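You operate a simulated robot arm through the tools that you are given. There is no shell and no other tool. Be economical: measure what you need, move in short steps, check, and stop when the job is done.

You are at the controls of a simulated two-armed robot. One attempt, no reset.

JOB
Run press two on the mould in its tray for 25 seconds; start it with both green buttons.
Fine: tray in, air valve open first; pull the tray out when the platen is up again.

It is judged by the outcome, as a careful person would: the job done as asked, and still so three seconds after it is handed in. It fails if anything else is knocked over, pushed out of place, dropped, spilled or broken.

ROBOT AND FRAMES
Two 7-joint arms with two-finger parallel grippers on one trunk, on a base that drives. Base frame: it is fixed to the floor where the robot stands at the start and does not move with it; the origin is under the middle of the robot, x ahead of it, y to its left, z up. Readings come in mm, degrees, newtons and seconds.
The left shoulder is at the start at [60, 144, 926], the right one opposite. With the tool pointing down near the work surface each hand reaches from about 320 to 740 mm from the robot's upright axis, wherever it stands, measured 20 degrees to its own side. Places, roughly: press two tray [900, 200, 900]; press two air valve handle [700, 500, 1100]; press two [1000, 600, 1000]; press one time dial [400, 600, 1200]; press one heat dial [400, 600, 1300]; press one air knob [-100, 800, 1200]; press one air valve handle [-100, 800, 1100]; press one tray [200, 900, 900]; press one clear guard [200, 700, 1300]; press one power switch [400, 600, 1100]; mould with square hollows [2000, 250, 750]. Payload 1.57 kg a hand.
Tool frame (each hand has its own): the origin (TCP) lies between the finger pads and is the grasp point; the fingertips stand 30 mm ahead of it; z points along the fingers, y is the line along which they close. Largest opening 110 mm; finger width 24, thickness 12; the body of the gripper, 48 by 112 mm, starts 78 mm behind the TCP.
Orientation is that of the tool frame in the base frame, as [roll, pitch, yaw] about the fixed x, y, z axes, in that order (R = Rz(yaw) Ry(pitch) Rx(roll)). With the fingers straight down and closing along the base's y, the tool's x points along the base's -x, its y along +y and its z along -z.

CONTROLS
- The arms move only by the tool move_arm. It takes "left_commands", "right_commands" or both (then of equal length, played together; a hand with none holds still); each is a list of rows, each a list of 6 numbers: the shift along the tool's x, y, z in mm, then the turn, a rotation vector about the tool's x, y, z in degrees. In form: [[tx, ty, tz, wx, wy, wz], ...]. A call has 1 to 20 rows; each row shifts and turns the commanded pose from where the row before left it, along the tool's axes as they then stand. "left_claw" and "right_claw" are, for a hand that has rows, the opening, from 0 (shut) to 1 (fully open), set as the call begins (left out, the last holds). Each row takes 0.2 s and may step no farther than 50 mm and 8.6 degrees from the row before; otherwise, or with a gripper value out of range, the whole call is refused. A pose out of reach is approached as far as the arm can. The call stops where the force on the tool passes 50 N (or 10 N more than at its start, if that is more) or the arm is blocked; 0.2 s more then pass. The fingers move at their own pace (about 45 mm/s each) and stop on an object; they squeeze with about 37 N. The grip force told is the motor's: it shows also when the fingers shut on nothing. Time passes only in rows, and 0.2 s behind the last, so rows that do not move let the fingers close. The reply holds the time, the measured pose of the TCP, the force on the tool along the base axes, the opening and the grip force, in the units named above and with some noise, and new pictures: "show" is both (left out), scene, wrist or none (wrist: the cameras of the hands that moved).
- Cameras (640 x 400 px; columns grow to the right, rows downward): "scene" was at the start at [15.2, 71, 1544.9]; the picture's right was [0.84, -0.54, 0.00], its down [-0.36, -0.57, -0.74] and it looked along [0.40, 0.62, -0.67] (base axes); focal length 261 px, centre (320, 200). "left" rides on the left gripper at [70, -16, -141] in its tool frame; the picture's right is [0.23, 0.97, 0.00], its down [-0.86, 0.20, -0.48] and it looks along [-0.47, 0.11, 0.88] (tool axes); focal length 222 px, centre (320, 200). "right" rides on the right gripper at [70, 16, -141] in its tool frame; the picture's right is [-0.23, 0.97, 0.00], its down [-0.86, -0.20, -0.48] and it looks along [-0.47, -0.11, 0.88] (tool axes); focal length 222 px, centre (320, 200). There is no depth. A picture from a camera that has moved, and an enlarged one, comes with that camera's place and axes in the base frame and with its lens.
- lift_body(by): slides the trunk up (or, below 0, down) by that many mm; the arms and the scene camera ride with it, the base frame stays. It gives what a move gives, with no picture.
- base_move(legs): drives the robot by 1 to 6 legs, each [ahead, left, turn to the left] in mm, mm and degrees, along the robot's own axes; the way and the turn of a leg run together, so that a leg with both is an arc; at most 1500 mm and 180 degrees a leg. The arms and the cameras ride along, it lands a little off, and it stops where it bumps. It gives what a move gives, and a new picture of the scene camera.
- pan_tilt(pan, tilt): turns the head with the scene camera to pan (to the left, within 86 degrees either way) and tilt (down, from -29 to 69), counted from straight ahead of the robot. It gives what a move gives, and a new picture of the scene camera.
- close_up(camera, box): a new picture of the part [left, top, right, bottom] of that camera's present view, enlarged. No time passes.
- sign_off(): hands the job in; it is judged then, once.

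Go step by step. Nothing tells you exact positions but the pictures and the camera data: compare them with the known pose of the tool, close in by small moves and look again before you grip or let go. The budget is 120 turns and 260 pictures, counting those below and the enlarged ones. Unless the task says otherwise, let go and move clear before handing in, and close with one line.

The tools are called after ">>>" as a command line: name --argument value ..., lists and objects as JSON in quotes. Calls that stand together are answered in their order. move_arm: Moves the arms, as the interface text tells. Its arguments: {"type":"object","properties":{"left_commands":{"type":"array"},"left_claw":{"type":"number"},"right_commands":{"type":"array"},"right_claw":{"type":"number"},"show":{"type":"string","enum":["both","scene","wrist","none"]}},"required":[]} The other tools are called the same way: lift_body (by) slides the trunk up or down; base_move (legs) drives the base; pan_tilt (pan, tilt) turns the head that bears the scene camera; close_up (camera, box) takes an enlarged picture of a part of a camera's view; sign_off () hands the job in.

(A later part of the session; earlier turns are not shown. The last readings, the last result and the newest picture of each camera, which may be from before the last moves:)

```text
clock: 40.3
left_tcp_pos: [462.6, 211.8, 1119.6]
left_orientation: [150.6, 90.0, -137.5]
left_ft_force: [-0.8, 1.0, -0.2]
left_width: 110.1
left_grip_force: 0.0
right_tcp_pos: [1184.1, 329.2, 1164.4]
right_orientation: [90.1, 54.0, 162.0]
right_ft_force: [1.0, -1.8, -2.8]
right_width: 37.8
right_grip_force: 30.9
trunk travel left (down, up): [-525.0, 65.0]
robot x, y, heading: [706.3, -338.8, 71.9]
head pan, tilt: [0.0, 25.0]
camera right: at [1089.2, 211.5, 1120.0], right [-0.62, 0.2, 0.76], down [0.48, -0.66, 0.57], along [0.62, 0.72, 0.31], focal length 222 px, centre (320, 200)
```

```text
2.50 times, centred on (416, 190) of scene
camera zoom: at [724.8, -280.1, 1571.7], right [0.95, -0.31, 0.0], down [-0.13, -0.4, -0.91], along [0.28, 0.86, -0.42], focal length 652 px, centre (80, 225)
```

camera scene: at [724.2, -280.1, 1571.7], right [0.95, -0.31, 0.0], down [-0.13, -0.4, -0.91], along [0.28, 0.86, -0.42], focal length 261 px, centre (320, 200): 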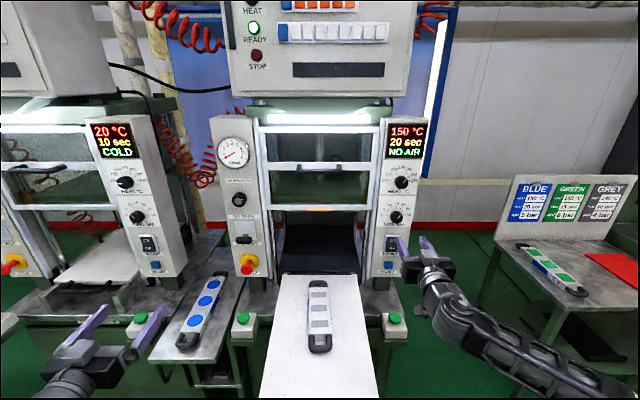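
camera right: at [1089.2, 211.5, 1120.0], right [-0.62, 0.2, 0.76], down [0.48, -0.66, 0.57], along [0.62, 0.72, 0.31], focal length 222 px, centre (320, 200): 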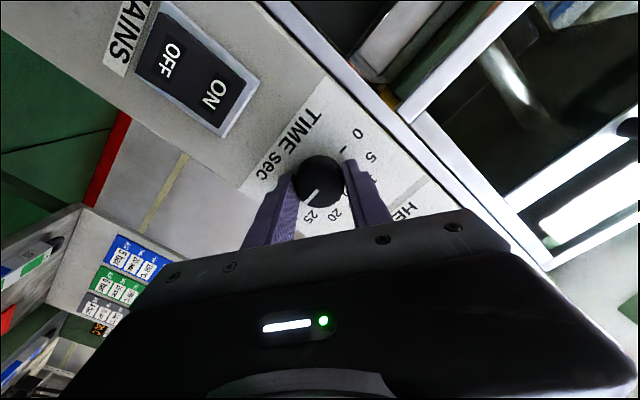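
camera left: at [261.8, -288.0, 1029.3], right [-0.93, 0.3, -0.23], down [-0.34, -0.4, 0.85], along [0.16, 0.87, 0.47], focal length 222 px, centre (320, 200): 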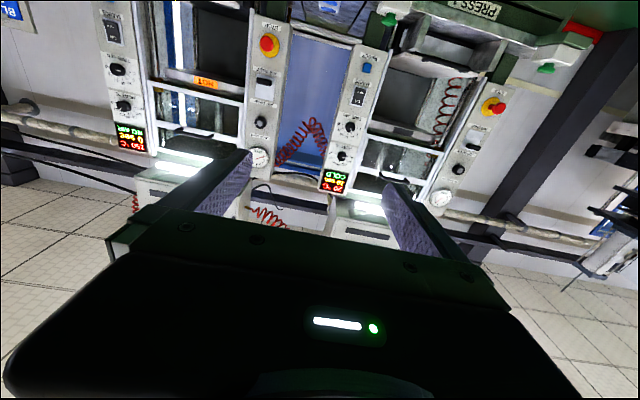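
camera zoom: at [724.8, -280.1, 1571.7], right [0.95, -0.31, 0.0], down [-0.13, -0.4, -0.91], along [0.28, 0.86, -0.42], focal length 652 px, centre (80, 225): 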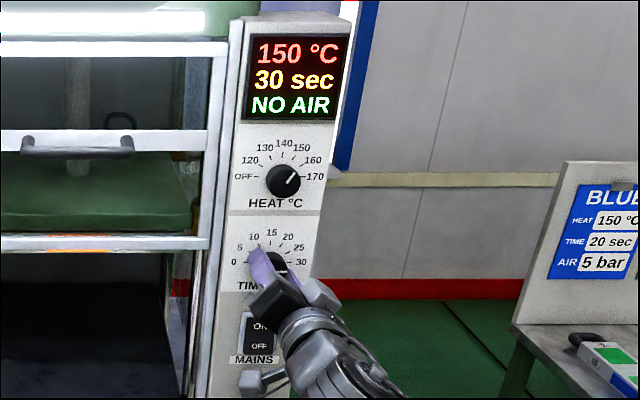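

Now gripped with almost no side force; the pointer sits between 25 and 30. Let me zoom for the angle.

>>> close_up --camera "right" --box '[270, 120, 390, 240]'

```text
3.33 times, centred on (330, 180) of right
camera zoom: at [1089.2, 211.5, 1120.0], right [-0.62, 0.2, 0.76], down [0.48, -0.66, 0.57], along [0.62, 0.72, 0.31], focal length 740 px, centre (287, 267)
```

zoom: 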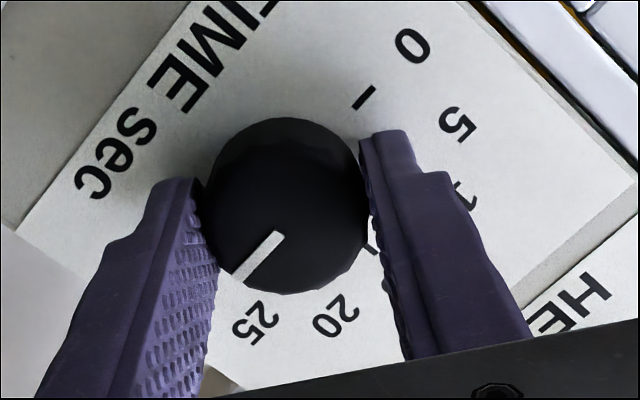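

The pointer is ~35° past the 25 mark. I turn back 34° and check forces and display.

>>> move_arm --right_commands '[[0, 0, 0, 0, 0, -8.5], [0, 0, 0, 0, 0, -8.5], [0, 0, 0, 0, 0, -8.5], [0, 0, 0, 0, 0, -8.5], [0, 0, 0, 0, 0, 0]]' --show "none"

>>> close_up --camera "right" --box '[270, 120, 390, 240]'

>>> close_up --camera "scene" --box '[366, 110, 466, 270]'

```text
clock: 41.5
left_tcp_pos: [462.1, 211.6, 1119.1]
left_orientation: [100.6, 89.9, 172.6]
left_ft_force: [-0.1, 0.5, -0.2]
left_width: 110.1
left_grip_force: 0.1
right_tcp_pos: [1183.0, 330.5, 1166.4]
right_orientation: [92.4, 88.1, 164.4]
right_ft_force: [-1.0, -7.5, -10.3]
right_width: 37.4
right_grip_force: 43.6
trunk travel left (down, up): [-525.0, 65.0]
robot x, y, heading: [705.3, -342.3, 72.0]
head pan, tilt: [0.0, 25.0]
```

```text
3.33 times, centred on (330, 180) of right
camera zoom: at [1122.9, 200.5, 1097.9], right [-0.92, 0.3, 0.26], down [0.07, -0.52, 0.85], along [0.39, 0.8, 0.46], focal length 740 px, centre (287, 267)
```

zoom: 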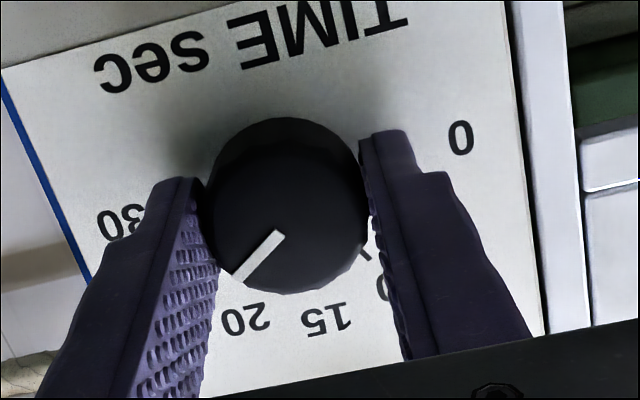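

```text
2.50 times, centred on (416, 190) of scene
camera zoom: at [724.9, -280.5, 1571.7], right [0.95, -0.31, 0.0], down [-0.13, -0.4, -0.91], along [0.28, 0.86, -0.42], focal length 652 px, centre (80, 225)
```

zoom: 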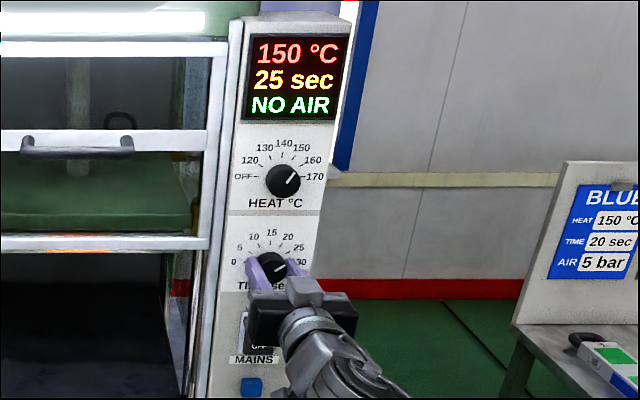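

The pointer is right at 25 with low side force. I release gently.

>>> move_arm --right_commands '[[0, 0, 0, 0, 0, 0], [0, 0, 0, 0, 0, 0]]' --right_claw 0.5 --show "none"

>>> close_up --camera "scene" --box '[366, 110, 466, 270]'

>>> close_up --camera "right" --box '[270, 120, 390, 240]'

```text
clock: 42.1
left_tcp_pos: [461.3, 212.1, 1120.5]
left_orientation: [-125.9, 90.0, -53.9]
left_ft_force: [-0.2, 0.5, 0.0]
left_width: 109.7
left_grip_force: 0.0
right_tcp_pos: [1181.9, 330.5, 1166.8]
right_orientation: [89.0, 88.1, 161.1]
right_ft_force: [0.5, -0.3, 0.4]
right_width: 54.9
right_grip_force: 0.0
trunk travel left (down, up): [-525.0, 65.0]
robot x, y, heading: [706.4, -340.5, 72.3]
head pan, tilt: [0.0, 25.0]
```

```text
2.50 times, centred on (416, 190) of scene
camera zoom: at [724.1, -279.8, 1571.8], right [0.95, -0.31, 0.0], down [-0.13, -0.4, -0.91], along [0.28, 0.86, -0.42], focal length 652 px, centre (80, 225)
```

zoom: 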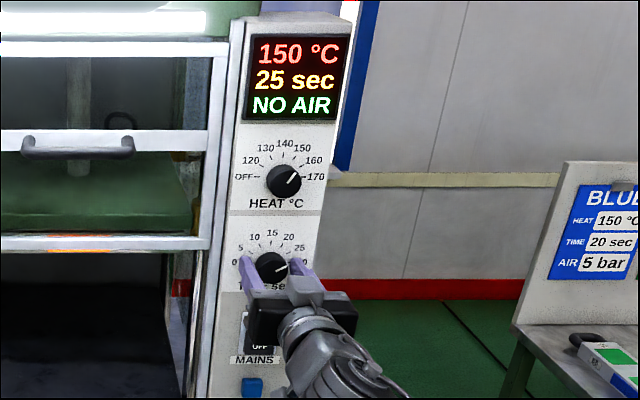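

```text
3.33 times, centred on (330, 180) of right
camera zoom: at [1122.1, 201.2, 1098.9], right [-0.92, 0.3, 0.26], down [0.07, -0.53, 0.85], along [0.39, 0.8, 0.46], focal length 740 px, centre (287, 267)
```

zoom: 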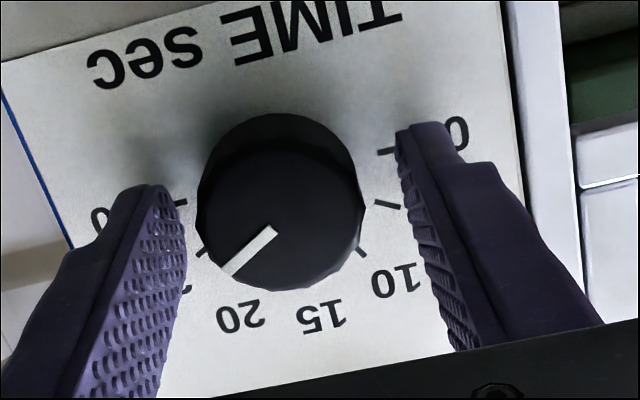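

Time is set to 25 sec and stays. I'll back the right hand away and look down at the tray handle.

>>> move_arm --right_commands '[[0, 0, -30, 0, 0, 0], [0, 0, -50, 0, 0, 0], [0, 0, -50, 0, 0, 0], [0, 0, -50, 0, 0, 0], [0, 0, -50, 0, 0, 0]]' --show "none"

>>> pan_tilt --pan 0 --tilt 55

```text
clock: 43.3
left_tcp_pos: [462.4, 212.2, 1119.6]
left_orientation: [160.9, 90.0, -127.3]
left_ft_force: [0.3, 0.2, -0.1]
left_width: 110.0
left_grip_force: 0.1
right_tcp_pos: [1112.8, 110.1, 1167.0]
right_orientation: [89.1, 88.1, 161.1]
right_ft_force: [-0.3, 0.2, -0.6]
right_width: 54.8
right_grip_force: 0.1
trunk travel left (down, up): [-525.0, 65.0]
robot x, y, heading: [706.2, -343.1, 72.0]
head pan, tilt: [0.0, 25.0]
```

```text
clock: 44.2
left_tcp_pos: [462.2, 212.7, 1118.2]
left_orientation: [-140.4, 90.0, -68.5]
left_ft_force: [0.5, 0.5, 0.0]
left_width: 109.9
left_grip_force: 0.0
right_tcp_pos: [1113.3, 111.6, 1166.3]
right_orientation: [90.1, 88.0, 162.1]
right_ft_force: [-0.9, 0.0, 0.4]
right_width: 54.9
right_grip_force: 0.1
trunk travel left (down, up): [-525.0, 65.0]
robot x, y, heading: [706.8, -341.4, 72.2]
head pan, tilt: [0.0, 55.0]
camera scene: at [718.1, -299.1, 1527.8], right [0.95, -0.31, 0.0], down [-0.25, -0.78, -0.57], along [0.18, 0.55, -0.82], focal length 261 px, centre (320, 200)
```

scene: 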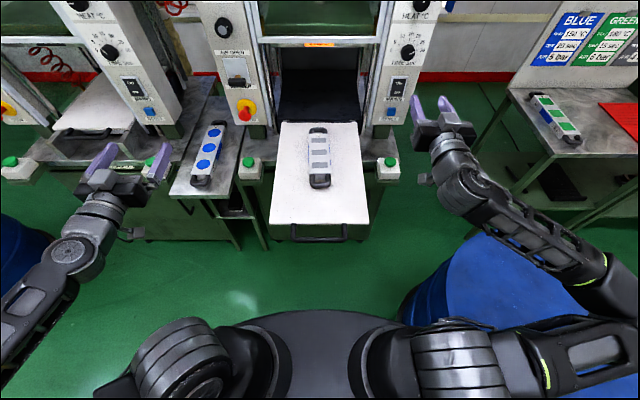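

The tray handle bar is at about (819,7,885), 45 mm in front of the tray's edge. I'll turn the right hand back to point down and take it above the gap between bar and tray, fingers shut, to hook and push.

>>> move_arm --right_commands '[[0, 0, 0, 0, 0, -2], [0, 0, -20, 0, 8.5, 0], [0, 0, 0, 0, 8.5, 0], [0, 0, 0, 0, 8.5, 0], [0, 0, 0, 0, 8.5, 0], [0, 0, 0, 0, 8.5, 0], [0, 0, 0, 0, 8.5, 0], [0, 0, 0, 0, 8.5, 0], [0, 0, 0, 0, 8.5, 0], [0, 0, 0, 0, 8.5, 0], [0, 0, 0, 0, 8.5, 0], [0, 0, 0, 0, 5, 0], [0, 0, 0, 0, 0, 0]]' --right_claw 0 --show "none"

```text
clock: 47.0
left_tcp_pos: [463.1, 212.9, 1118.5]
left_orientation: [67.1, 90.0, 139.0]
left_ft_force: [0.2, 1.2, -0.3]
left_width: 110.1
left_grip_force: 0.0
right_tcp_pos: [1106.3, 88.1, 1159.7]
right_orientation: [180.0, 9.0, -107.7]
right_ft_force: [0.5, 0.1, 0.0]
right_width: 0.0
right_grip_force: 21.7
right hand out of reach, approached as far as the arm can: row 11, 12
trunk travel left (down, up): [-525.0, 65.0]
robot x, y, heading: [703.6, -340.3, 72.0]
head pan, tilt: [0.0, 55.0]
```

>>> move_arm --right_commands '[[0, 0, 40, 0, 0, 0], [0, 0, 40, 0, 0, 0], [0, 0, 40, 0, 0, 0], [0, 0, 40, 0, 0, 0], [0, 0, 0, 0, 0, 0]]' --show "none"

```text
clock: 48.2
left_tcp_pos: [463.5, 212.3, 1119.0]
left_orientation: [-90.8, 90.0, -18.9]
left_ft_force: [0.4, -0.4, 0.4]
left_width: 109.8
left_grip_force: 0.0
right_tcp_pos: [1113.7, 112.2, 1002.7]
right_orientation: [180.0, 9.0, -107.9]
right_ft_force: [0.5, -0.4, 0.0]
right_width: 0.2
right_grip_force: 20.9
trunk travel left (down, up): [-525.0, 65.0]
robot x, y, heading: [703.6, -340.6, 71.9]
head pan, tilt: [0.0, 55.0]
```

>>> move_arm --right_commands '[[0, 0, 0, 0, 8.5, 0], [0, 0, 0, 0, 0.5, 0], [33, 48, 0, 0, 0, 0], [33, 48, 0, 0, 0, 0], [33, 48, 0, 0, 0, 0], [33, 48, 0, 0, 0, 0], [33, 48, 0, 0, 0, 0], [0, 9, 0, 0, 0, 0], [0, 0, 0, 0, 0, 0]]' --show "both"

```text
refused: row 3 steps farther than a row can; nothing moved
```

>>> move_arm --right_commands '[[0, 0, 0, 0, 8.5, 0], [0, 0, 0, 0, 0.5, 0], [28, 41, 0, 0, 0, 0], [28, 41, 0, 0, 0, 0], [28, 41, 0, 0, 0, 0], [28, 41, 0, 0, 0, 0], [28, 41, 0, 0, 0, 0], [26, 41, 0, 0, 0, 0], [0, 0, 0, 0, 0, 0]]' --show "both"

```text
clock: 50.2
left_tcp_pos: [463.4, 212.5, 1118.8]
left_orientation: [-9.6, 90.0, 62.3]
left_ft_force: [-0.6, 0.1, 0.5]
left_width: 109.8
left_grip_force: 0.1
right_tcp_pos: [826.3, 29.4, 999.6]
right_orientation: [180.0, 0.0, -107.9]
right_ft_force: [0.0, 0.1, -0.4]
right_width: 0.1
right_grip_force: 21.2
trunk travel left (down, up): [-525.0, 65.0]
robot x, y, heading: [709.4, -344.1, 71.9]
head pan, tilt: [0.0, 55.0]
camera scene: at [718.4, -299.1, 1527.7], right [0.95, -0.31, 0.0], down [-0.25, -0.78, -0.57], along [0.18, 0.55, -0.82], focal length 261 px, centre (320, 200)
camera right: at [790.9, -32.4, 1142.2], right [-0.86, 0.52, 0.0], down [0.45, 0.75, 0.48], along [0.25, 0.41, -0.88], focal length 222 px, centre (320, 200)
```

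scene: 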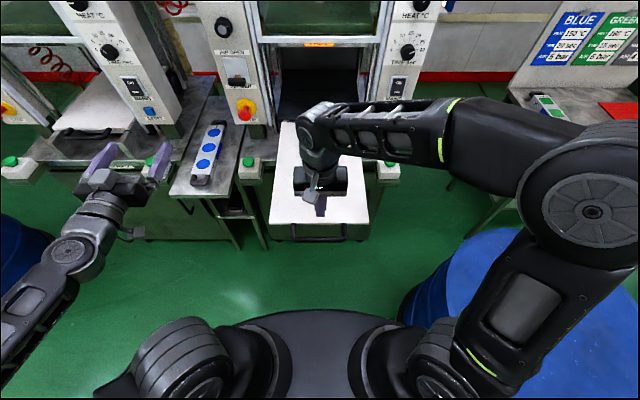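
right: 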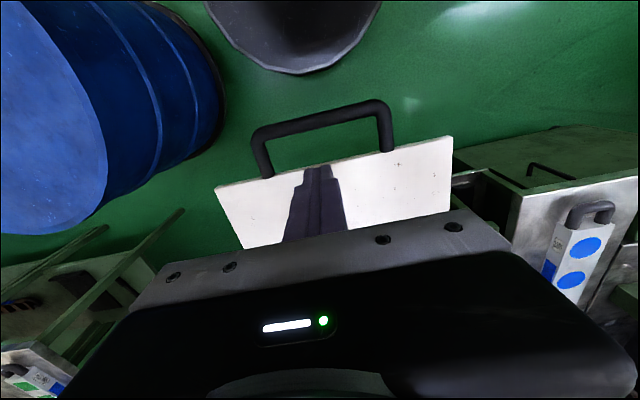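

The closed fingers stand just above the gap between bar and tray edge. I'll lower 60 mm and look.

>>> move_arm --right_commands '[[1, 0, 30, 0, 0, 0], [1, 0, 30, 0, 0, 0], [0, 0, 0, 0, 0, 0]]' --show "wrist"

>>> close_up --camera "right" --box '[240, 80, 400, 200]'

```text
clock: 51.0
left_tcp_pos: [462.7, 211.9, 1119.4]
left_orientation: [67.8, 90.0, 139.7]
left_ft_force: [-0.5, 0.2, 0.2]
left_width: 109.8
left_grip_force: 0.2
right_tcp_pos: [826.6, 30.2, 940.3]
right_orientation: [-180.0, 0.1, -107.9]
right_ft_force: [0.7, 0.9, -0.4]
right_width: 0.0
right_grip_force: 20.8
trunk travel left (down, up): [-525.0, 65.0]
robot x, y, heading: [705.1, -338.5, 72.0]
head pan, tilt: [0.0, 55.0]
camera right: at [791.3, -32.9, 1082.3], right [-0.86, 0.52, 0.0], down [0.45, 0.75, 0.48], along [0.25, 0.41, -0.88], focal length 222 px, centre (320, 200)
```

right: 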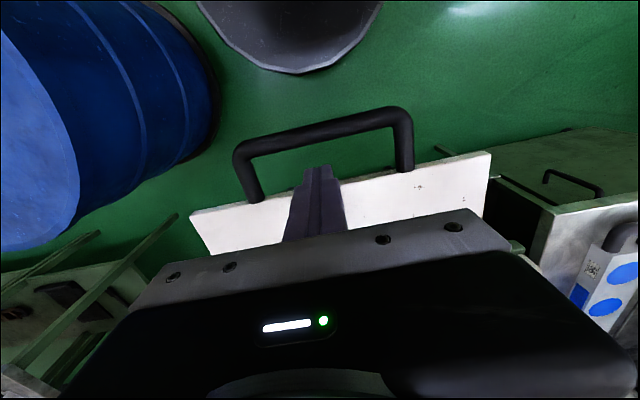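

```text
3.33 times, centred on (320, 140) of right
camera zoom: at [791.3, -32.9, 1082.3], right [-0.86, 0.52, 0.0], down [0.45, 0.75, 0.48], along [0.25, 0.41, -0.88], focal length 740 px, centre (320, 400)
```

zoom: 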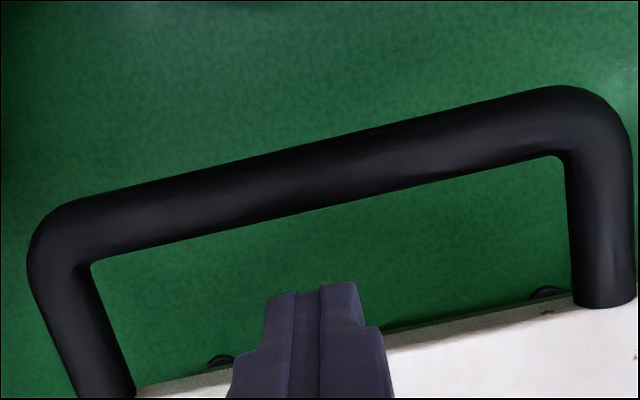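

Gap spans about 37 mm with the fingers a bit near the tray edge; shift back 4 mm and lower to hook.

>>> move_arm --right_commands '[[4, 0, 0, 0, 0, 0], [0, 0, 20, 0, 0, 0], [0, 0, 18, 0, 0, 0], [0, 0, 0, 0, 0, 0]]' --show "wrist"

```text
clock: 52.0
left_tcp_pos: [462.9, 211.8, 1119.1]
left_orientation: [55.3, 90.0, 127.1]
left_ft_force: [-0.1, 0.9, -0.2]
left_width: 109.9
left_grip_force: 0.0
right_tcp_pos: [825.3, 25.1, 901.9]
right_orientation: [179.9, 0.0, -107.9]
right_ft_force: [-0.8, -0.5, 0.7]
right_width: 0.0
right_grip_force: 21.4
trunk travel left (down, up): [-525.0, 65.0]
robot x, y, heading: [706.3, -337.8, 72.1]
head pan, tilt: [0.0, 55.0]
camera right: at [790.8, -36.4, 1044.4], right [-0.86, 0.52, 0.0], down [0.45, 0.75, 0.48], along [0.25, 0.41, -0.88], focal length 222 px, centre (320, 200)
```

right: 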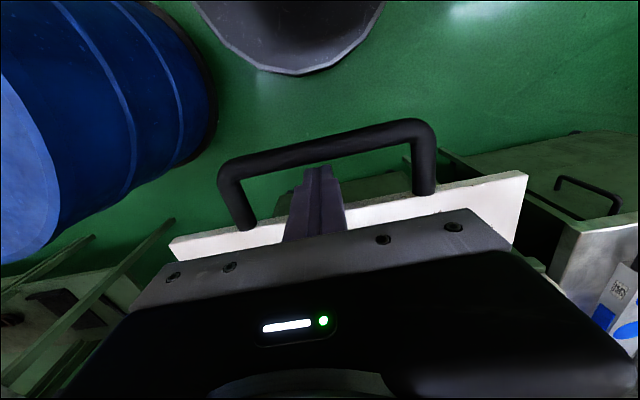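

Hooked. Now push the tray in gently by about 200 mm.

>>> move_arm --right_commands '[[-8, 0, 0, 0, 0, 0], [-10, 0, 0, 0, 0, 0], [-12, 0, 0, 0, 0, 0], [-15, 0, 0, 0, 0, 0], [-15, 0, 0, 0, 0, 0], [-15, 0, 0, 0, 0, 0], [-15, 0, 0, 0, 0, 0], [-15, 0, 0, 0, 0, 0], [-15, 0, 0, 0, 0, 0], [-15, 0, 0, 0, 0, 0], [-15, 0, 0, 0, 0, 0], [-15, 0, 0, 0, 0, 0], [-15, 0, 0, 0, 0, 0], [-10, 0, 0, 0, 0, 0], [-5, 0, 0, 0, 0, 0]]' --show "both"

```text
clock: 55.2
left_tcp_pos: [463.4, 213.0, 1119.5]
left_orientation: [-102.5, 89.9, -30.5]
left_ft_force: [-0.5, 0.9, -0.2]
left_width: 110.1
left_grip_force: 0.1
right_tcp_pos: [884.4, 210.7, 903.7]
right_orientation: [-179.9, -0.1, -107.9]
right_ft_force: [-0.4, -1.9, -0.1]
right_width: 0.0
right_grip_force: 21.6
trunk travel left (down, up): [-525.0, 65.0]
robot x, y, heading: [706.8, -338.4, 71.9]
head pan, tilt: [0.0, 55.0]
camera scene: at [718.0, -299.2, 1527.7], right [0.95, -0.31, 0.0], down [-0.25, -0.78, -0.57], along [0.18, 0.55, -0.82], focal length 261 px, centre (320, 200)
camera right: at [849.2, 148.9, 1046.0], right [-0.86, 0.52, 0.0], down [0.45, 0.75, 0.48], along [0.25, 0.41, -0.88], focal length 222 px, centre (320, 200)
```

scene: 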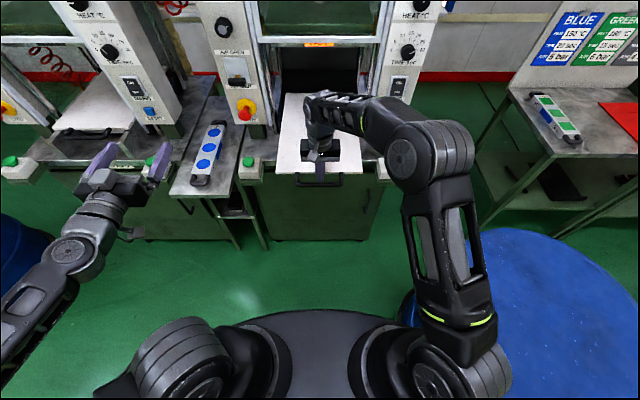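
right: 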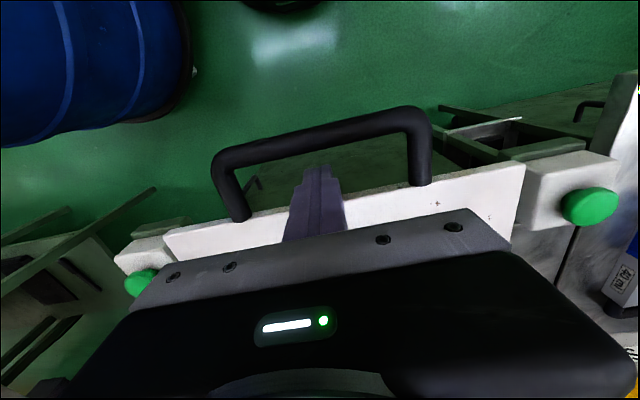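

It slides well. Push on about 110 mm more.

>>> move_arm --right_commands '[[-10, 0, 0, 0, 0, 0], [-15, 0, 0, 0, 0, 0], [-15, 0, 0, 0, 0, 0], [-15, 0, 0, 0, 0, 0], [-15, 0, 0, 0, 0, 0], [-15, 0, 0, 0, 0, 0], [-15, 0, 0, 0, 0, 0], [-10, 0, 0, 0, 0, 0]]' --show "both"

```text
clock: 57.0
left_tcp_pos: [462.7, 212.3, 1119.9]
left_orientation: [49.8, 90.0, 121.7]
left_ft_force: [0.2, -0.2, -0.8]
left_width: 109.9
left_grip_force: 0.0
right_tcp_pos: [911.9, 292.8, 904.1]
right_orientation: [179.9, 0.2, -107.9]
right_ft_force: [0.2, -0.3, -0.6]
right_width: 0.0
right_grip_force: 21.6
right hand out of reach, approached as far as the arm can: row 7, 8
trunk travel left (down, up): [-525.0, 65.0]
robot x, y, heading: [706.0, -340.1, 72.2]
head pan, tilt: [0.0, 55.0]
camera scene: at [717.9, -298.9, 1527.7], right [0.95, -0.31, 0.0], down [-0.25, -0.78, -0.57], along [0.18, 0.55, -0.82], focal length 261 px, centre (320, 200)
camera right: at [877.0, 229.3, 1045.1], right [-0.86, 0.51, 0.0], down [0.45, 0.75, 0.48], along [0.25, 0.41, -0.88], focal length 222 px, centre (320, 200)
```

scene: 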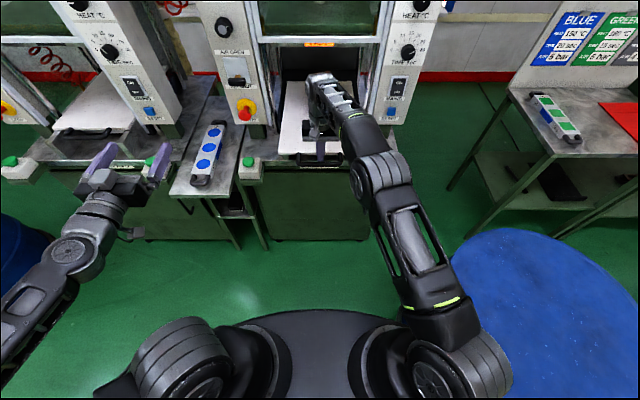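
right: 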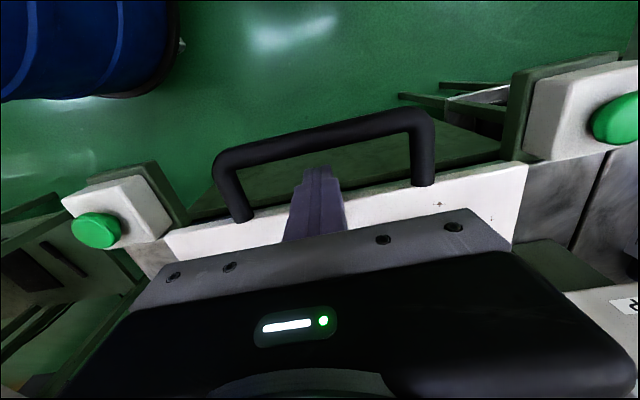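

The arm is at full reach. I'll lift the fingers out, drive ahead 110 mm, and re-hook.

>>> move_arm --right_commands '[[4, 0, -20, 0, 0, 0], [4, 0, -30, 0, 0, 0], [0, 0, -30, 0, 0, 0], [0, 0, 0, 0, 0, 0]]' --show "none"

>>> base_move --legs '[[110, 0, 0]]'

```text
clock: 58.0
left_tcp_pos: [462.4, 211.9, 1119.9]
left_orientation: [46.1, 90.0, 118.0]
left_ft_force: [0.4, -0.2, -0.1]
left_width: 110.0
left_grip_force: 0.0
right_tcp_pos: [911.4, 285.0, 922.7]
right_orientation: [179.9, 0.2, -107.8]
right_ft_force: [-0.2, 0.1, -0.2]
right_width: 0.0
right_grip_force: 21.6
right hand out of reach, approached as far as the arm can: row 2, 3
trunk travel left (down, up): [-525.0, 65.0]
robot x, y, heading: [706.2, -338.3, 72.0]
head pan, tilt: [0.0, 55.0]
```

```text
clock: 59.2
left_tcp_pos: [498.2, 321.7, 1118.8]
left_orientation: [-168.6, 89.8, -96.5]
left_ft_force: [0.1, -0.1, -0.1]
left_width: 110.0
left_grip_force: 0.1
right_tcp_pos: [946.4, 391.8, 922.3]
right_orientation: [179.9, 0.2, -107.9]
right_ft_force: [0.2, 0.9, 0.0]
right_width: 0.2
right_grip_force: 21.2
trunk travel left (down, up): [-525.0, 65.0]
robot x, y, heading: [738.5, -231.4, 72.0]
head pan, tilt: [0.0, 55.0]
camera scene: at [753.0, -191.3, 1527.6], right [0.95, -0.31, 0.0], down [-0.25, -0.78, -0.57], along [0.18, 0.54, -0.82], focal length 261 px, centre (320, 200)
```

scene: 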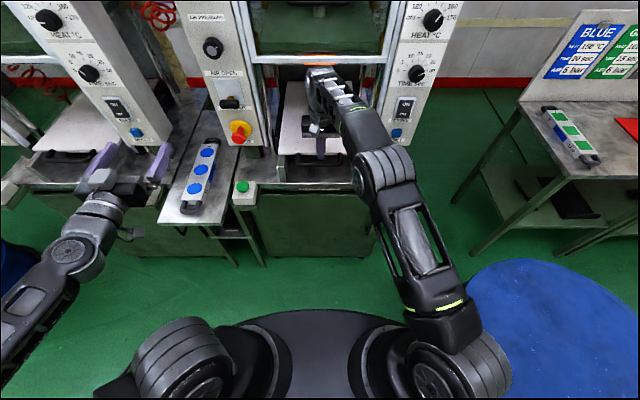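

The lift was limited, so the tray may have been pushed along. Let me look from the wrist.

>>> move_arm --right_commands '[[0, 0, 0, 0, 0, 0]]' --show "wrist"

>>> close_up --camera "scene" --box '[200, 60, 440, 220]'

```text
clock: 59.6
left_tcp_pos: [496.4, 319.0, 1119.1]
left_orientation: [-133.3, 90.0, -61.3]
left_ft_force: [0.7, -0.7, 1.1]
left_width: 110.0
left_grip_force: 0.1
right_tcp_pos: [946.7, 391.1, 922.7]
right_orientation: [179.9, 0.3, -107.9]
right_ft_force: [-0.1, 0.3, 0.2]
right_width: 0.1
right_grip_force: 21.2
trunk travel left (down, up): [-525.0, 65.0]
robot x, y, heading: [739.8, -235.7, 72.1]
head pan, tilt: [0.0, 55.0]
camera right: at [910.4, 329.7, 1064.2], right [-0.86, 0.52, 0.0], down [0.45, 0.75, 0.48], along [0.25, 0.41, -0.88], focal length 222 px, centre (320, 200)
```

right: 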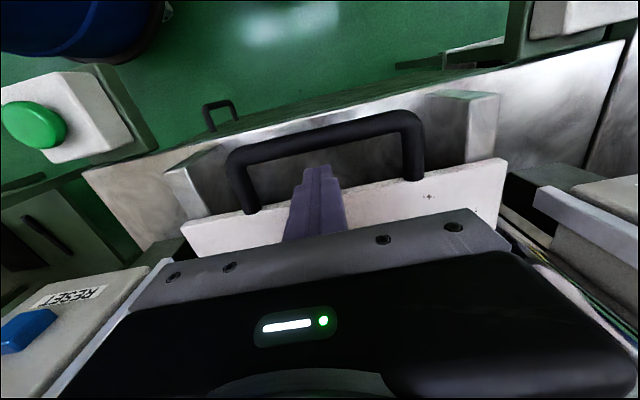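

```text
2.50 times, centred on (320, 140) of scene
camera zoom: at [752.6, -192.6, 1527.7], right [0.95, -0.31, 0.0], down [-0.25, -0.78, -0.57], along [0.18, 0.55, -0.82], focal length 652 px, centre (320, 350)
```

zoom: 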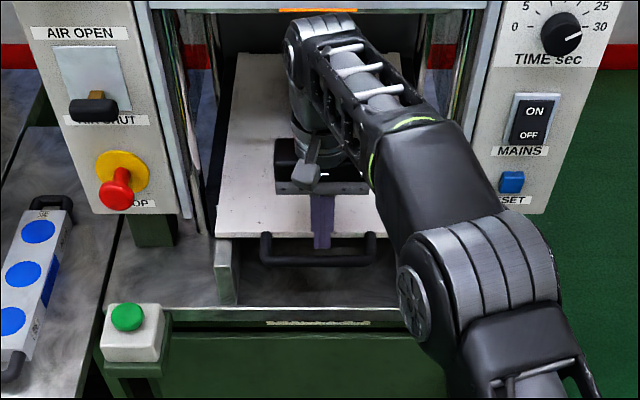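

The tray went along and is nearly in. To push the last bit without putting the arm inside the press, I'll raise the trunk to unhook, then push on the bar from the front.

>>> lift_body --by 55

>>> move_arm --right_commands '[[30, 0, 0, 0, 0, 0], [30, 0, 0, 0, 0, 0], [24, 0, 0, 0, 0, 0], [0, 0, 0, 0, 0, 0]]' --show "both"

```text
clock: 60.6
left_tcp_pos: [496.6, 318.7, 1174.3]
left_orientation: [50.2, 90.0, 122.2]
left_ft_force: [0.6, -0.4, -0.3]
left_width: 110.0
left_grip_force: 0.0
right_tcp_pos: [946.0, 392.1, 976.4]
right_orientation: [180.0, 0.3, -108.0]
right_ft_force: [0.6, 0.2, 0.4]
right_width: 0.2
right_grip_force: 21.8
trunk travel left (down, up): [-580.0, 10.0]
robot x, y, heading: [739.2, -237.8, 71.7]
head pan, tilt: [0.0, 55.0]
```

```text
clock: 61.6
left_tcp_pos: [497.4, 319.0, 1174.6]
left_orientation: [-144.1, 90.0, -72.2]
left_ft_force: [0.6, 0.0, -0.3]
left_width: 109.8
left_grip_force: 0.2
right_tcp_pos: [919.4, 312.1, 976.1]
right_orientation: [179.9, 0.3, -107.9]
right_ft_force: [0.3, 1.1, -0.2]
right_width: 0.3
right_grip_force: 21.1
trunk travel left (down, up): [-580.0, 10.0]
robot x, y, heading: [737.8, -236.6, 72.1]
head pan, tilt: [0.0, 55.0]
camera scene: at [752.5, -192.6, 1582.7], right [0.95, -0.31, 0.0], down [-0.25, -0.78, -0.57], along [0.18, 0.55, -0.82], focal length 261 px, centre (320, 200)
camera right: at [884.0, 249.9, 1119.1], right [-0.86, 0.52, 0.0], down [0.45, 0.75, 0.48], along [0.25, 0.41, -0.88], focal length 222 px, centre (320, 200)
```

scene: 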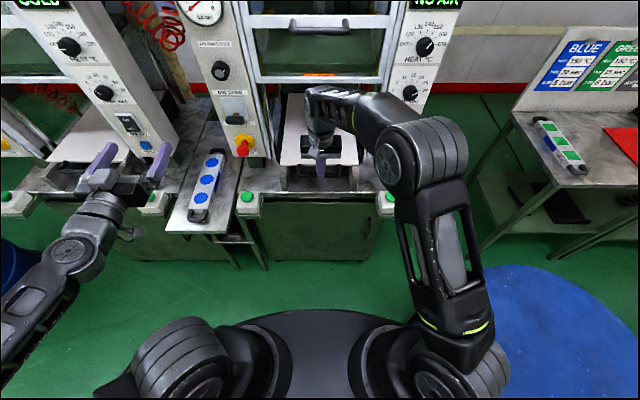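
right: 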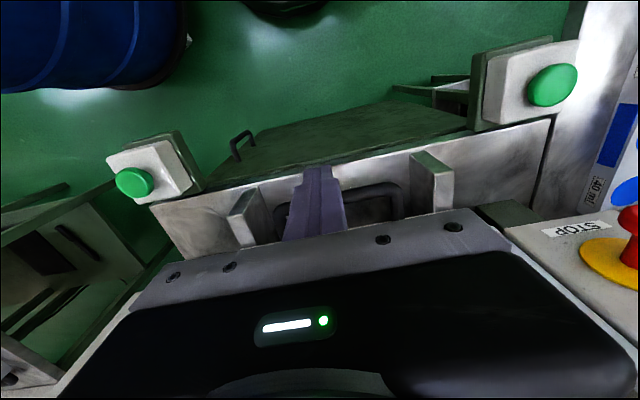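

Bar is ~33 mm ahead of the fingers. Lower to bar height, then push forward with force guard.

>>> move_arm --right_commands '[[0, 0, 40, 0, 0, 0], [0, 0, 41, 0, 0, 0], [-15, 0, 0, 0, 0, 0], [-15, 0, 0, 0, 0, 0], [-10, 0, 0, 0, 0, 0], [-10, 0, 0, 0, 0, 0], [-10, 0, 0, 0, 0, 0], [-10, 0, 0, 0, 0, 0], [0, 0, 0, 0, 0, 0]]' --show "both"

```text
clock: 63.3
left_tcp_pos: [496.6, 317.3, 1174.3]
left_orientation: [-13.9, 89.9, 58.0]
left_ft_force: [0.9, -0.7, -0.8]
left_width: 109.7
left_grip_force: 0.1
right_tcp_pos: [936.3, 360.4, 892.2]
right_orientation: [-179.7, -1.7, -107.8]
right_ft_force: [-3.0, -20.1, 9.3]
right_width: 0.0
right_grip_force: 21.6
trunk travel left (down, up): [-580.0, 10.0]
robot x, y, heading: [737.2, -233.4, 72.0]
head pan, tilt: [0.0, 55.0]
stopped in row 8 (right hand): the force on the tool passed its limit (the readings are from after the stop); the commanded pose is now the measured one
camera scene: at [751.7, -196.3, 1583.1], right [0.95, -0.31, 0.0], down [-0.25, -0.78, -0.57], along [0.18, 0.55, -0.82], focal length 261 px, centre (320, 200)
camera right: at [901.2, 302.8, 1036.9], right [-0.86, 0.51, -0.01], down [0.45, 0.77, 0.45], along [0.24, 0.39, -0.89], focal length 222 px, centre (320, 200)
```

scene: 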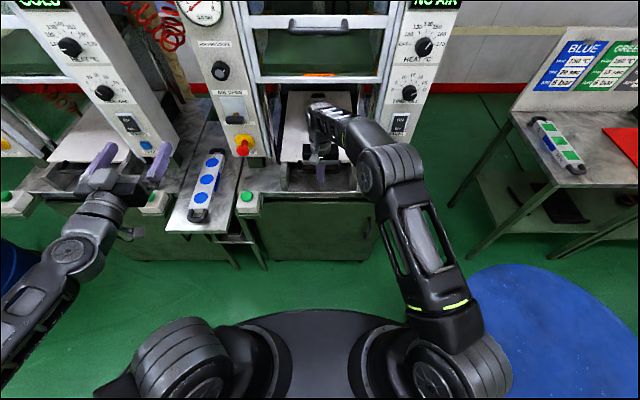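
right: 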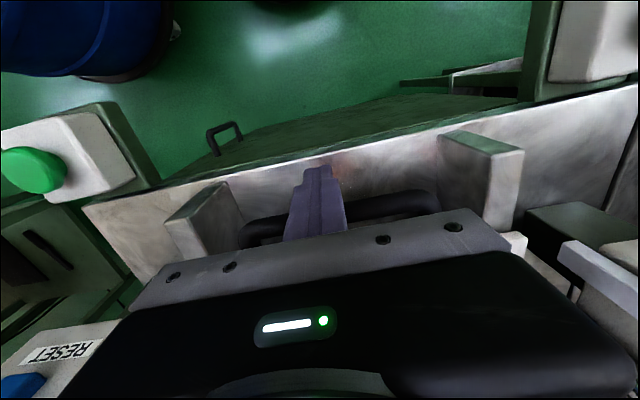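

The tray is against its stop. I'll back the right hand off and look closely at the air valve.

>>> move_arm --right_commands '[[20, 0, 0, 0, 0, 0], [40, 0, 0, 0, 0, 0], [40, 0, -20, 0, 0, 0], [20, -40, -20, 0, 0, 0], [0, -40, -20, 0, 0, 0], [0, -40, 0, 0, 0, 0], [0, -40, 0, 0, 0, 0]]' --show "none"

>>> pan_tilt --pan 15 --tilt 32

>>> close_up --camera "scene" --box '[220, 100, 380, 260]'

```text
clock: 64.9
left_tcp_pos: [496.4, 318.6, 1174.6]
left_orientation: [109.9, 89.9, -178.2]
left_ft_force: [-0.1, -0.5, -0.9]
left_width: 110.2
left_grip_force: 0.1
right_tcp_pos: [1055.4, 202.5, 954.8]
right_orientation: [-179.9, -1.2, -107.7]
right_ft_force: [0.3, -0.5, -0.1]
right_width: 0.0
right_grip_force: 21.0
trunk travel left (down, up): [-580.0, 10.0]
robot x, y, heading: [740.2, -238.3, 72.2]
head pan, tilt: [0.0, 55.0]
```

```text
clock: 65.8
left_tcp_pos: [498.1, 317.9, 1174.4]
left_orientation: [-119.4, 90.0, -47.5]
left_ft_force: [1.1, -0.4, 0.3]
left_width: 110.0
left_grip_force: 0.0
right_tcp_pos: [1054.2, 203.0, 954.9]
right_orientation: [-179.9, -1.3, -107.7]
right_ft_force: [0.2, -0.1, 0.9]
right_width: 0.0
right_grip_force: 21.5
trunk travel left (down, up): [-580.0, 10.0]
robot x, y, heading: [742.2, -236.2, 72.1]
head pan, tilt: [15.0, 32.0]
camera scene: at [734.8, -173.0, 1615.5], right [1.0, -0.05, 0.0], down [-0.03, -0.53, -0.85], along [0.05, 0.85, -0.53], focal length 261 px, centre (320, 200)
```

scene: 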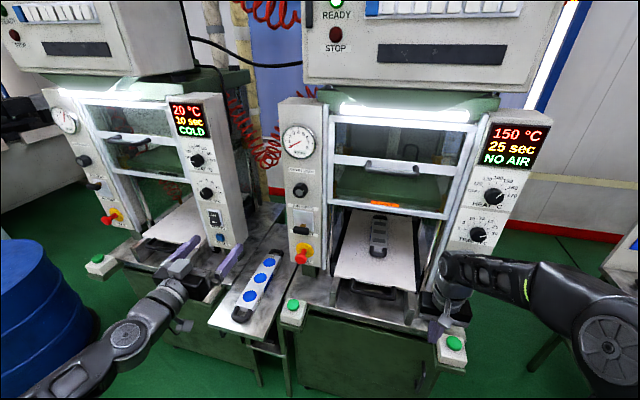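

```text
2.50 times, centred on (300, 180) of scene
camera zoom: at [734.8, -173.0, 1615.5], right [1.0, -0.05, 0.0], down [-0.03, -0.53, -0.85], along [0.05, 0.85, -0.53], focal length 652 px, centre (370, 250)
```

zoom: 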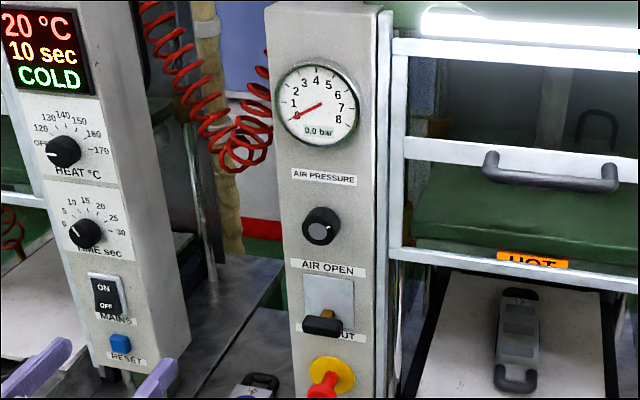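

The air lever's black grip is at about (713,496,1085), just above the STOP button; it must go up. I'll bring the left hand, fingers shut, in front of it and look.

>>> move_arm --left_commands '[[25, -38, 0, 0, 0, 0], [25, -38, 0, 0, 0, 0], [25, -38, 0, 0, 0, 0], [24, -37, 0, 0, 0, 0], [0, 0, 40, 0, 0, 0], [0, 0, 40, 0, 0, 0], [0, 0, 40, 0, 0, 0], [0, 0, 0, 0, 0, 0]]' --left_claw 0 --show "both"

>>> close_up --camera "scene" --box '[240, 160, 360, 280]'

```text
clock: 67.6
left_tcp_pos: [639.2, 470.6, 1072.6]
left_orientation: [-29.1, 89.9, 42.7]
left_ft_force: [-0.6, -0.2, 0.2]
left_width: 0.0
left_grip_force: 21.2
left hand out of reach, approached as far as the arm can: row 1, 2, 3, 4
right_tcp_pos: [1054.3, 202.9, 955.3]
right_orientation: [-179.9, -1.1, -107.8]
right_ft_force: [-0.3, 0.0, -0.1]
right_width: 0.1
right_grip_force: 21.5
trunk travel left (down, up): [-580.0, 10.0]
robot x, y, heading: [736.0, -234.6, 71.8]
head pan, tilt: [15.0, 32.0]
camera scene: at [734.5, -173.5, 1615.7], right [1.0, -0.05, 0.0], down [-0.03, -0.53, -0.85], along [0.04, 0.85, -0.53], focal length 261 px, centre (320, 200)
camera left: at [611.6, 332.6, 1002.8], right [-0.93, 0.3, -0.23], down [-0.34, -0.39, 0.85], along [0.17, 0.87, 0.47], focal length 222 px, centre (320, 200)
```

scene: 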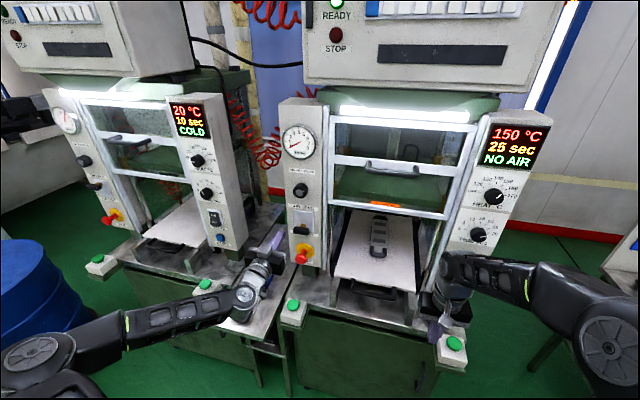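
left: 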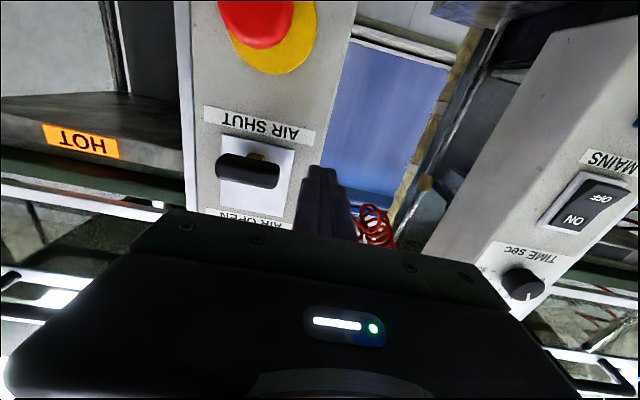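

```text
3.33 times, centred on (300, 220) of scene
camera zoom: at [734.5, -173.5, 1615.7], right [1.0, -0.05, 0.0], down [-0.03, -0.53, -0.85], along [0.04, 0.85, -0.53], focal length 869 px, centre (387, 133)
```

zoom: 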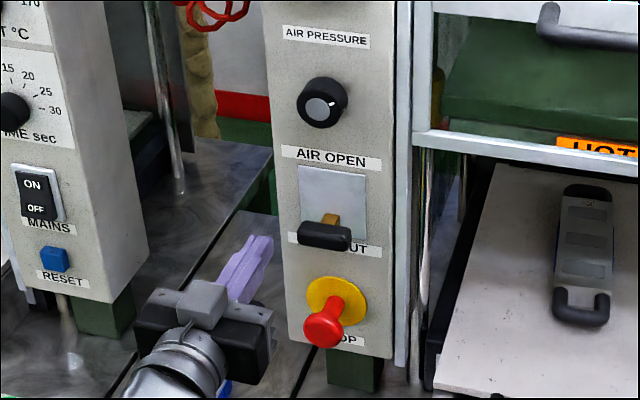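

The hand is left of the lever column. I back off, shift right 62 and down to z≈1055 (below the grip, above STOP), then advance under the grip.

>>> move_arm --left_commands '[[0, 0, -45, 0, 0, 0], [9, -31, 0, 0, 0, 0], [9, -31, 0, 0, 0, 0], [0, 0, 20, 0, 0, 0], [0, 0, 15, 0, 0, 0], [0, 0, 0, 0, 0, 0]]' --show "wrist"

>>> close_up --camera "scene" --box '[240, 160, 360, 280]'

```text
clock: 69.0
left_tcp_pos: [693.6, 443.8, 1052.1]
left_orientation: [-160.2, 90.0, -88.2]
left_ft_force: [-0.2, 0.6, 0.5]
left_width: 0.2
left_grip_force: 21.1
right_tcp_pos: [1055.6, 203.6, 955.4]
right_orientation: [-180.0, -1.2, -107.8]
right_ft_force: [-0.7, -0.2, -0.4]
right_width: 0.0
right_grip_force: 21.0
trunk travel left (down, up): [-580.0, 10.0]
robot x, y, heading: [736.5, -238.4, 71.9]
head pan, tilt: [15.0, 32.0]
camera left: at [665.9, 304.7, 983.0], right [-0.93, 0.3, -0.23], down [-0.34, -0.39, 0.86], along [0.17, 0.87, 0.47], focal length 222 px, centre (320, 200)
```

left: 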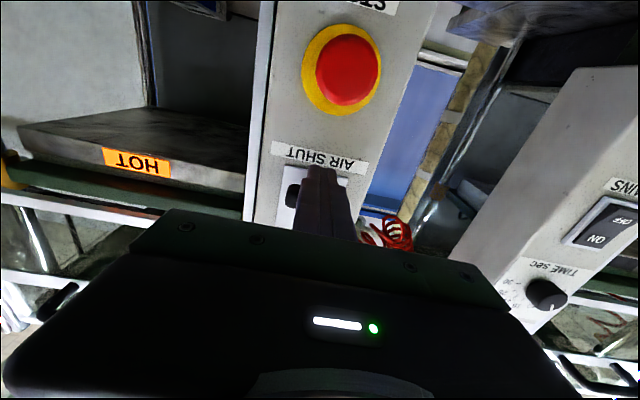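

```text
3.33 times, centred on (300, 220) of scene
camera zoom: at [734.8, -172.9, 1615.6], right [1.0, -0.05, 0.0], down [-0.03, -0.53, -0.85], along [0.04, 0.85, -0.53], focal length 869 px, centre (387, 133)
```

zoom: 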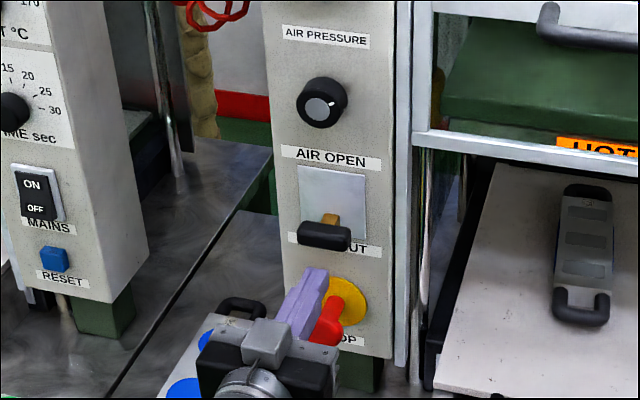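

The fingers are below the grip and above STOP. I shift 8 mm right and advance under it.

>>> move_arm --left_commands '[[0, -8, 0, 0, 0, 0], [0, 0, 16, 0, 0, 0], [0, 0, 16, 0, 0, 0], [0, 0, 0, 0, 0, 0]]' --show "wrist"

>>> close_up --camera "scene" --box '[240, 160, 360, 280]'

```text
clock: 70.0
left_tcp_pos: [709.9, 472.2, 1053.9]
left_orientation: [-147.3, 90.0, -75.4]
left_ft_force: [0.7, -0.1, -0.7]
left_width: 0.1
left_grip_force: 20.9
right_tcp_pos: [1054.5, 202.7, 954.8]
right_orientation: [-179.9, -1.2, -107.8]
right_ft_force: [0.1, -0.7, 0.1]
right_width: 0.1
right_grip_force: 21.4
trunk travel left (down, up): [-580.0, 10.0]
robot x, y, heading: [738.6, -234.8, 72.0]
head pan, tilt: [15.0, 32.0]
camera left: at [683.1, 333.6, 983.3], right [-0.93, 0.3, -0.23], down [-0.34, -0.39, 0.86], along [0.17, 0.87, 0.47], focal length 222 px, centre (320, 200)
```

left: 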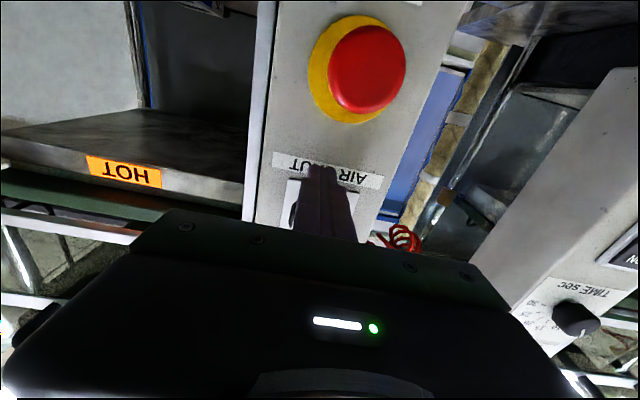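

```text
3.33 times, centred on (300, 220) of scene
camera zoom: at [734.7, -173.0, 1615.6], right [1.0, -0.05, 0.0], down [-0.03, -0.53, -0.85], along [0.04, 0.85, -0.53], focal length 869 px, centre (387, 133)
```

zoom: 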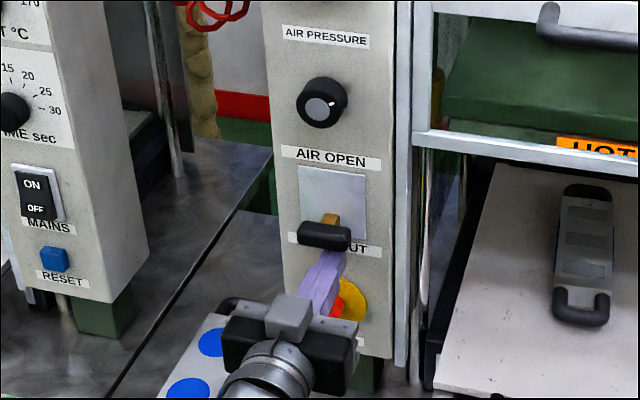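

The tips are right under the grip. I raise slowly.

>>> move_arm --left_commands '[[-8, 0, 0, 0, 0, 0], [-8, 0, 0, 0, 0, 0], [-8, 0, 0, 0, 0, 0], [-8, 0, 0, 0, 0, 0], [-8, 0, 0, 0, 0, 0], [0, 0, 0, 0, 0, 0]]' --show "none"

>>> close_up --camera "scene" --box '[240, 160, 360, 280]'

```text
clock: 71.4
left_tcp_pos: [712.4, 471.5, 1091.9]
left_orientation: [-43.3, 89.9, 28.7]
left_ft_force: [0.1, -0.6, 0.1]
left_width: 0.0
left_grip_force: 21.4
right_tcp_pos: [1054.0, 202.1, 956.0]
right_orientation: [-179.8, -1.2, -107.8]
right_ft_force: [0.6, -0.5, 0.6]
right_width: 0.0
right_grip_force: 20.9
trunk travel left (down, up): [-580.0, 10.0]
robot x, y, heading: [738.9, -237.5, 71.9]
head pan, tilt: [15.0, 32.0]
```

```text
3.33 times, centred on (300, 220) of scene
camera zoom: at [734.8, -172.9, 1615.6], right [1.0, -0.05, 0.0], down [-0.03, -0.53, -0.85], along [0.04, 0.85, -0.53], focal length 869 px, centre (387, 133)
```

zoom: 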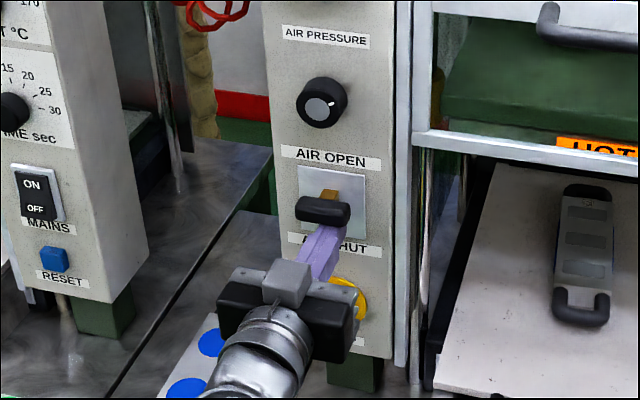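

The lever is moving up. I continue.

>>> move_arm --left_commands '[[-8, 0, 0, 0, 0, 0], [-8, 0, 0, 0, 0, 0], [-8, 0, 0, 0, 0, 0], [-8, 0, 0, 0, 0, 0], [-8, 0, 0, 0, 0, 0], [0, 0, 0, 0, 0, 0]]' --show "none"

>>> close_up --camera "scene" --box '[240, 100, 360, 280]'

```text
clock: 72.3
left_tcp_pos: [710.6, 470.9, 1103.8]
left_orientation: [-168.5, 88.0, -96.9]
left_ft_force: [0.7, 0.7, -16.1]
left_width: 0.0
left_grip_force: 21.5
right_tcp_pos: [1054.5, 204.0, 954.4]
right_orientation: [-179.9, -1.4, -107.8]
right_ft_force: [0.0, 0.3, -1.0]
right_width: 0.0
right_grip_force: 21.0
trunk travel left (down, up): [-580.0, 10.0]
robot x, y, heading: [739.5, -241.4, 71.8]
head pan, tilt: [15.0, 32.0]
stopped in row 4 (left hand): the force on the tool passed its limit (the readings are from after the stop); the commanded pose is now the measured one
```

```text
2.22 times, centred on (300, 190) of scene
camera zoom: at [735.2, -171.1, 1615.7], right [1.0, -0.05, 0.0], down [-0.03, -0.53, -0.85], along [0.05, 0.85, -0.53], focal length 579 px, centre (364, 222)
```

zoom: 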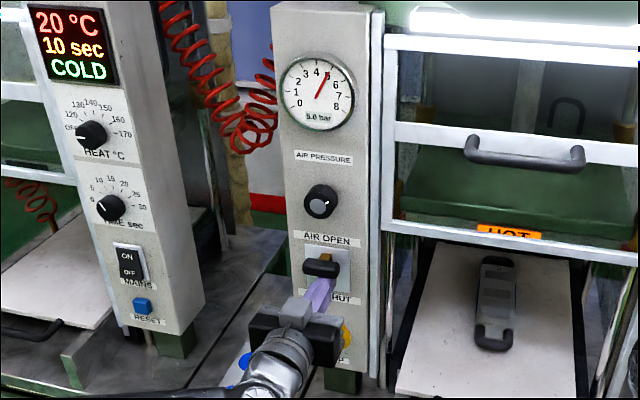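

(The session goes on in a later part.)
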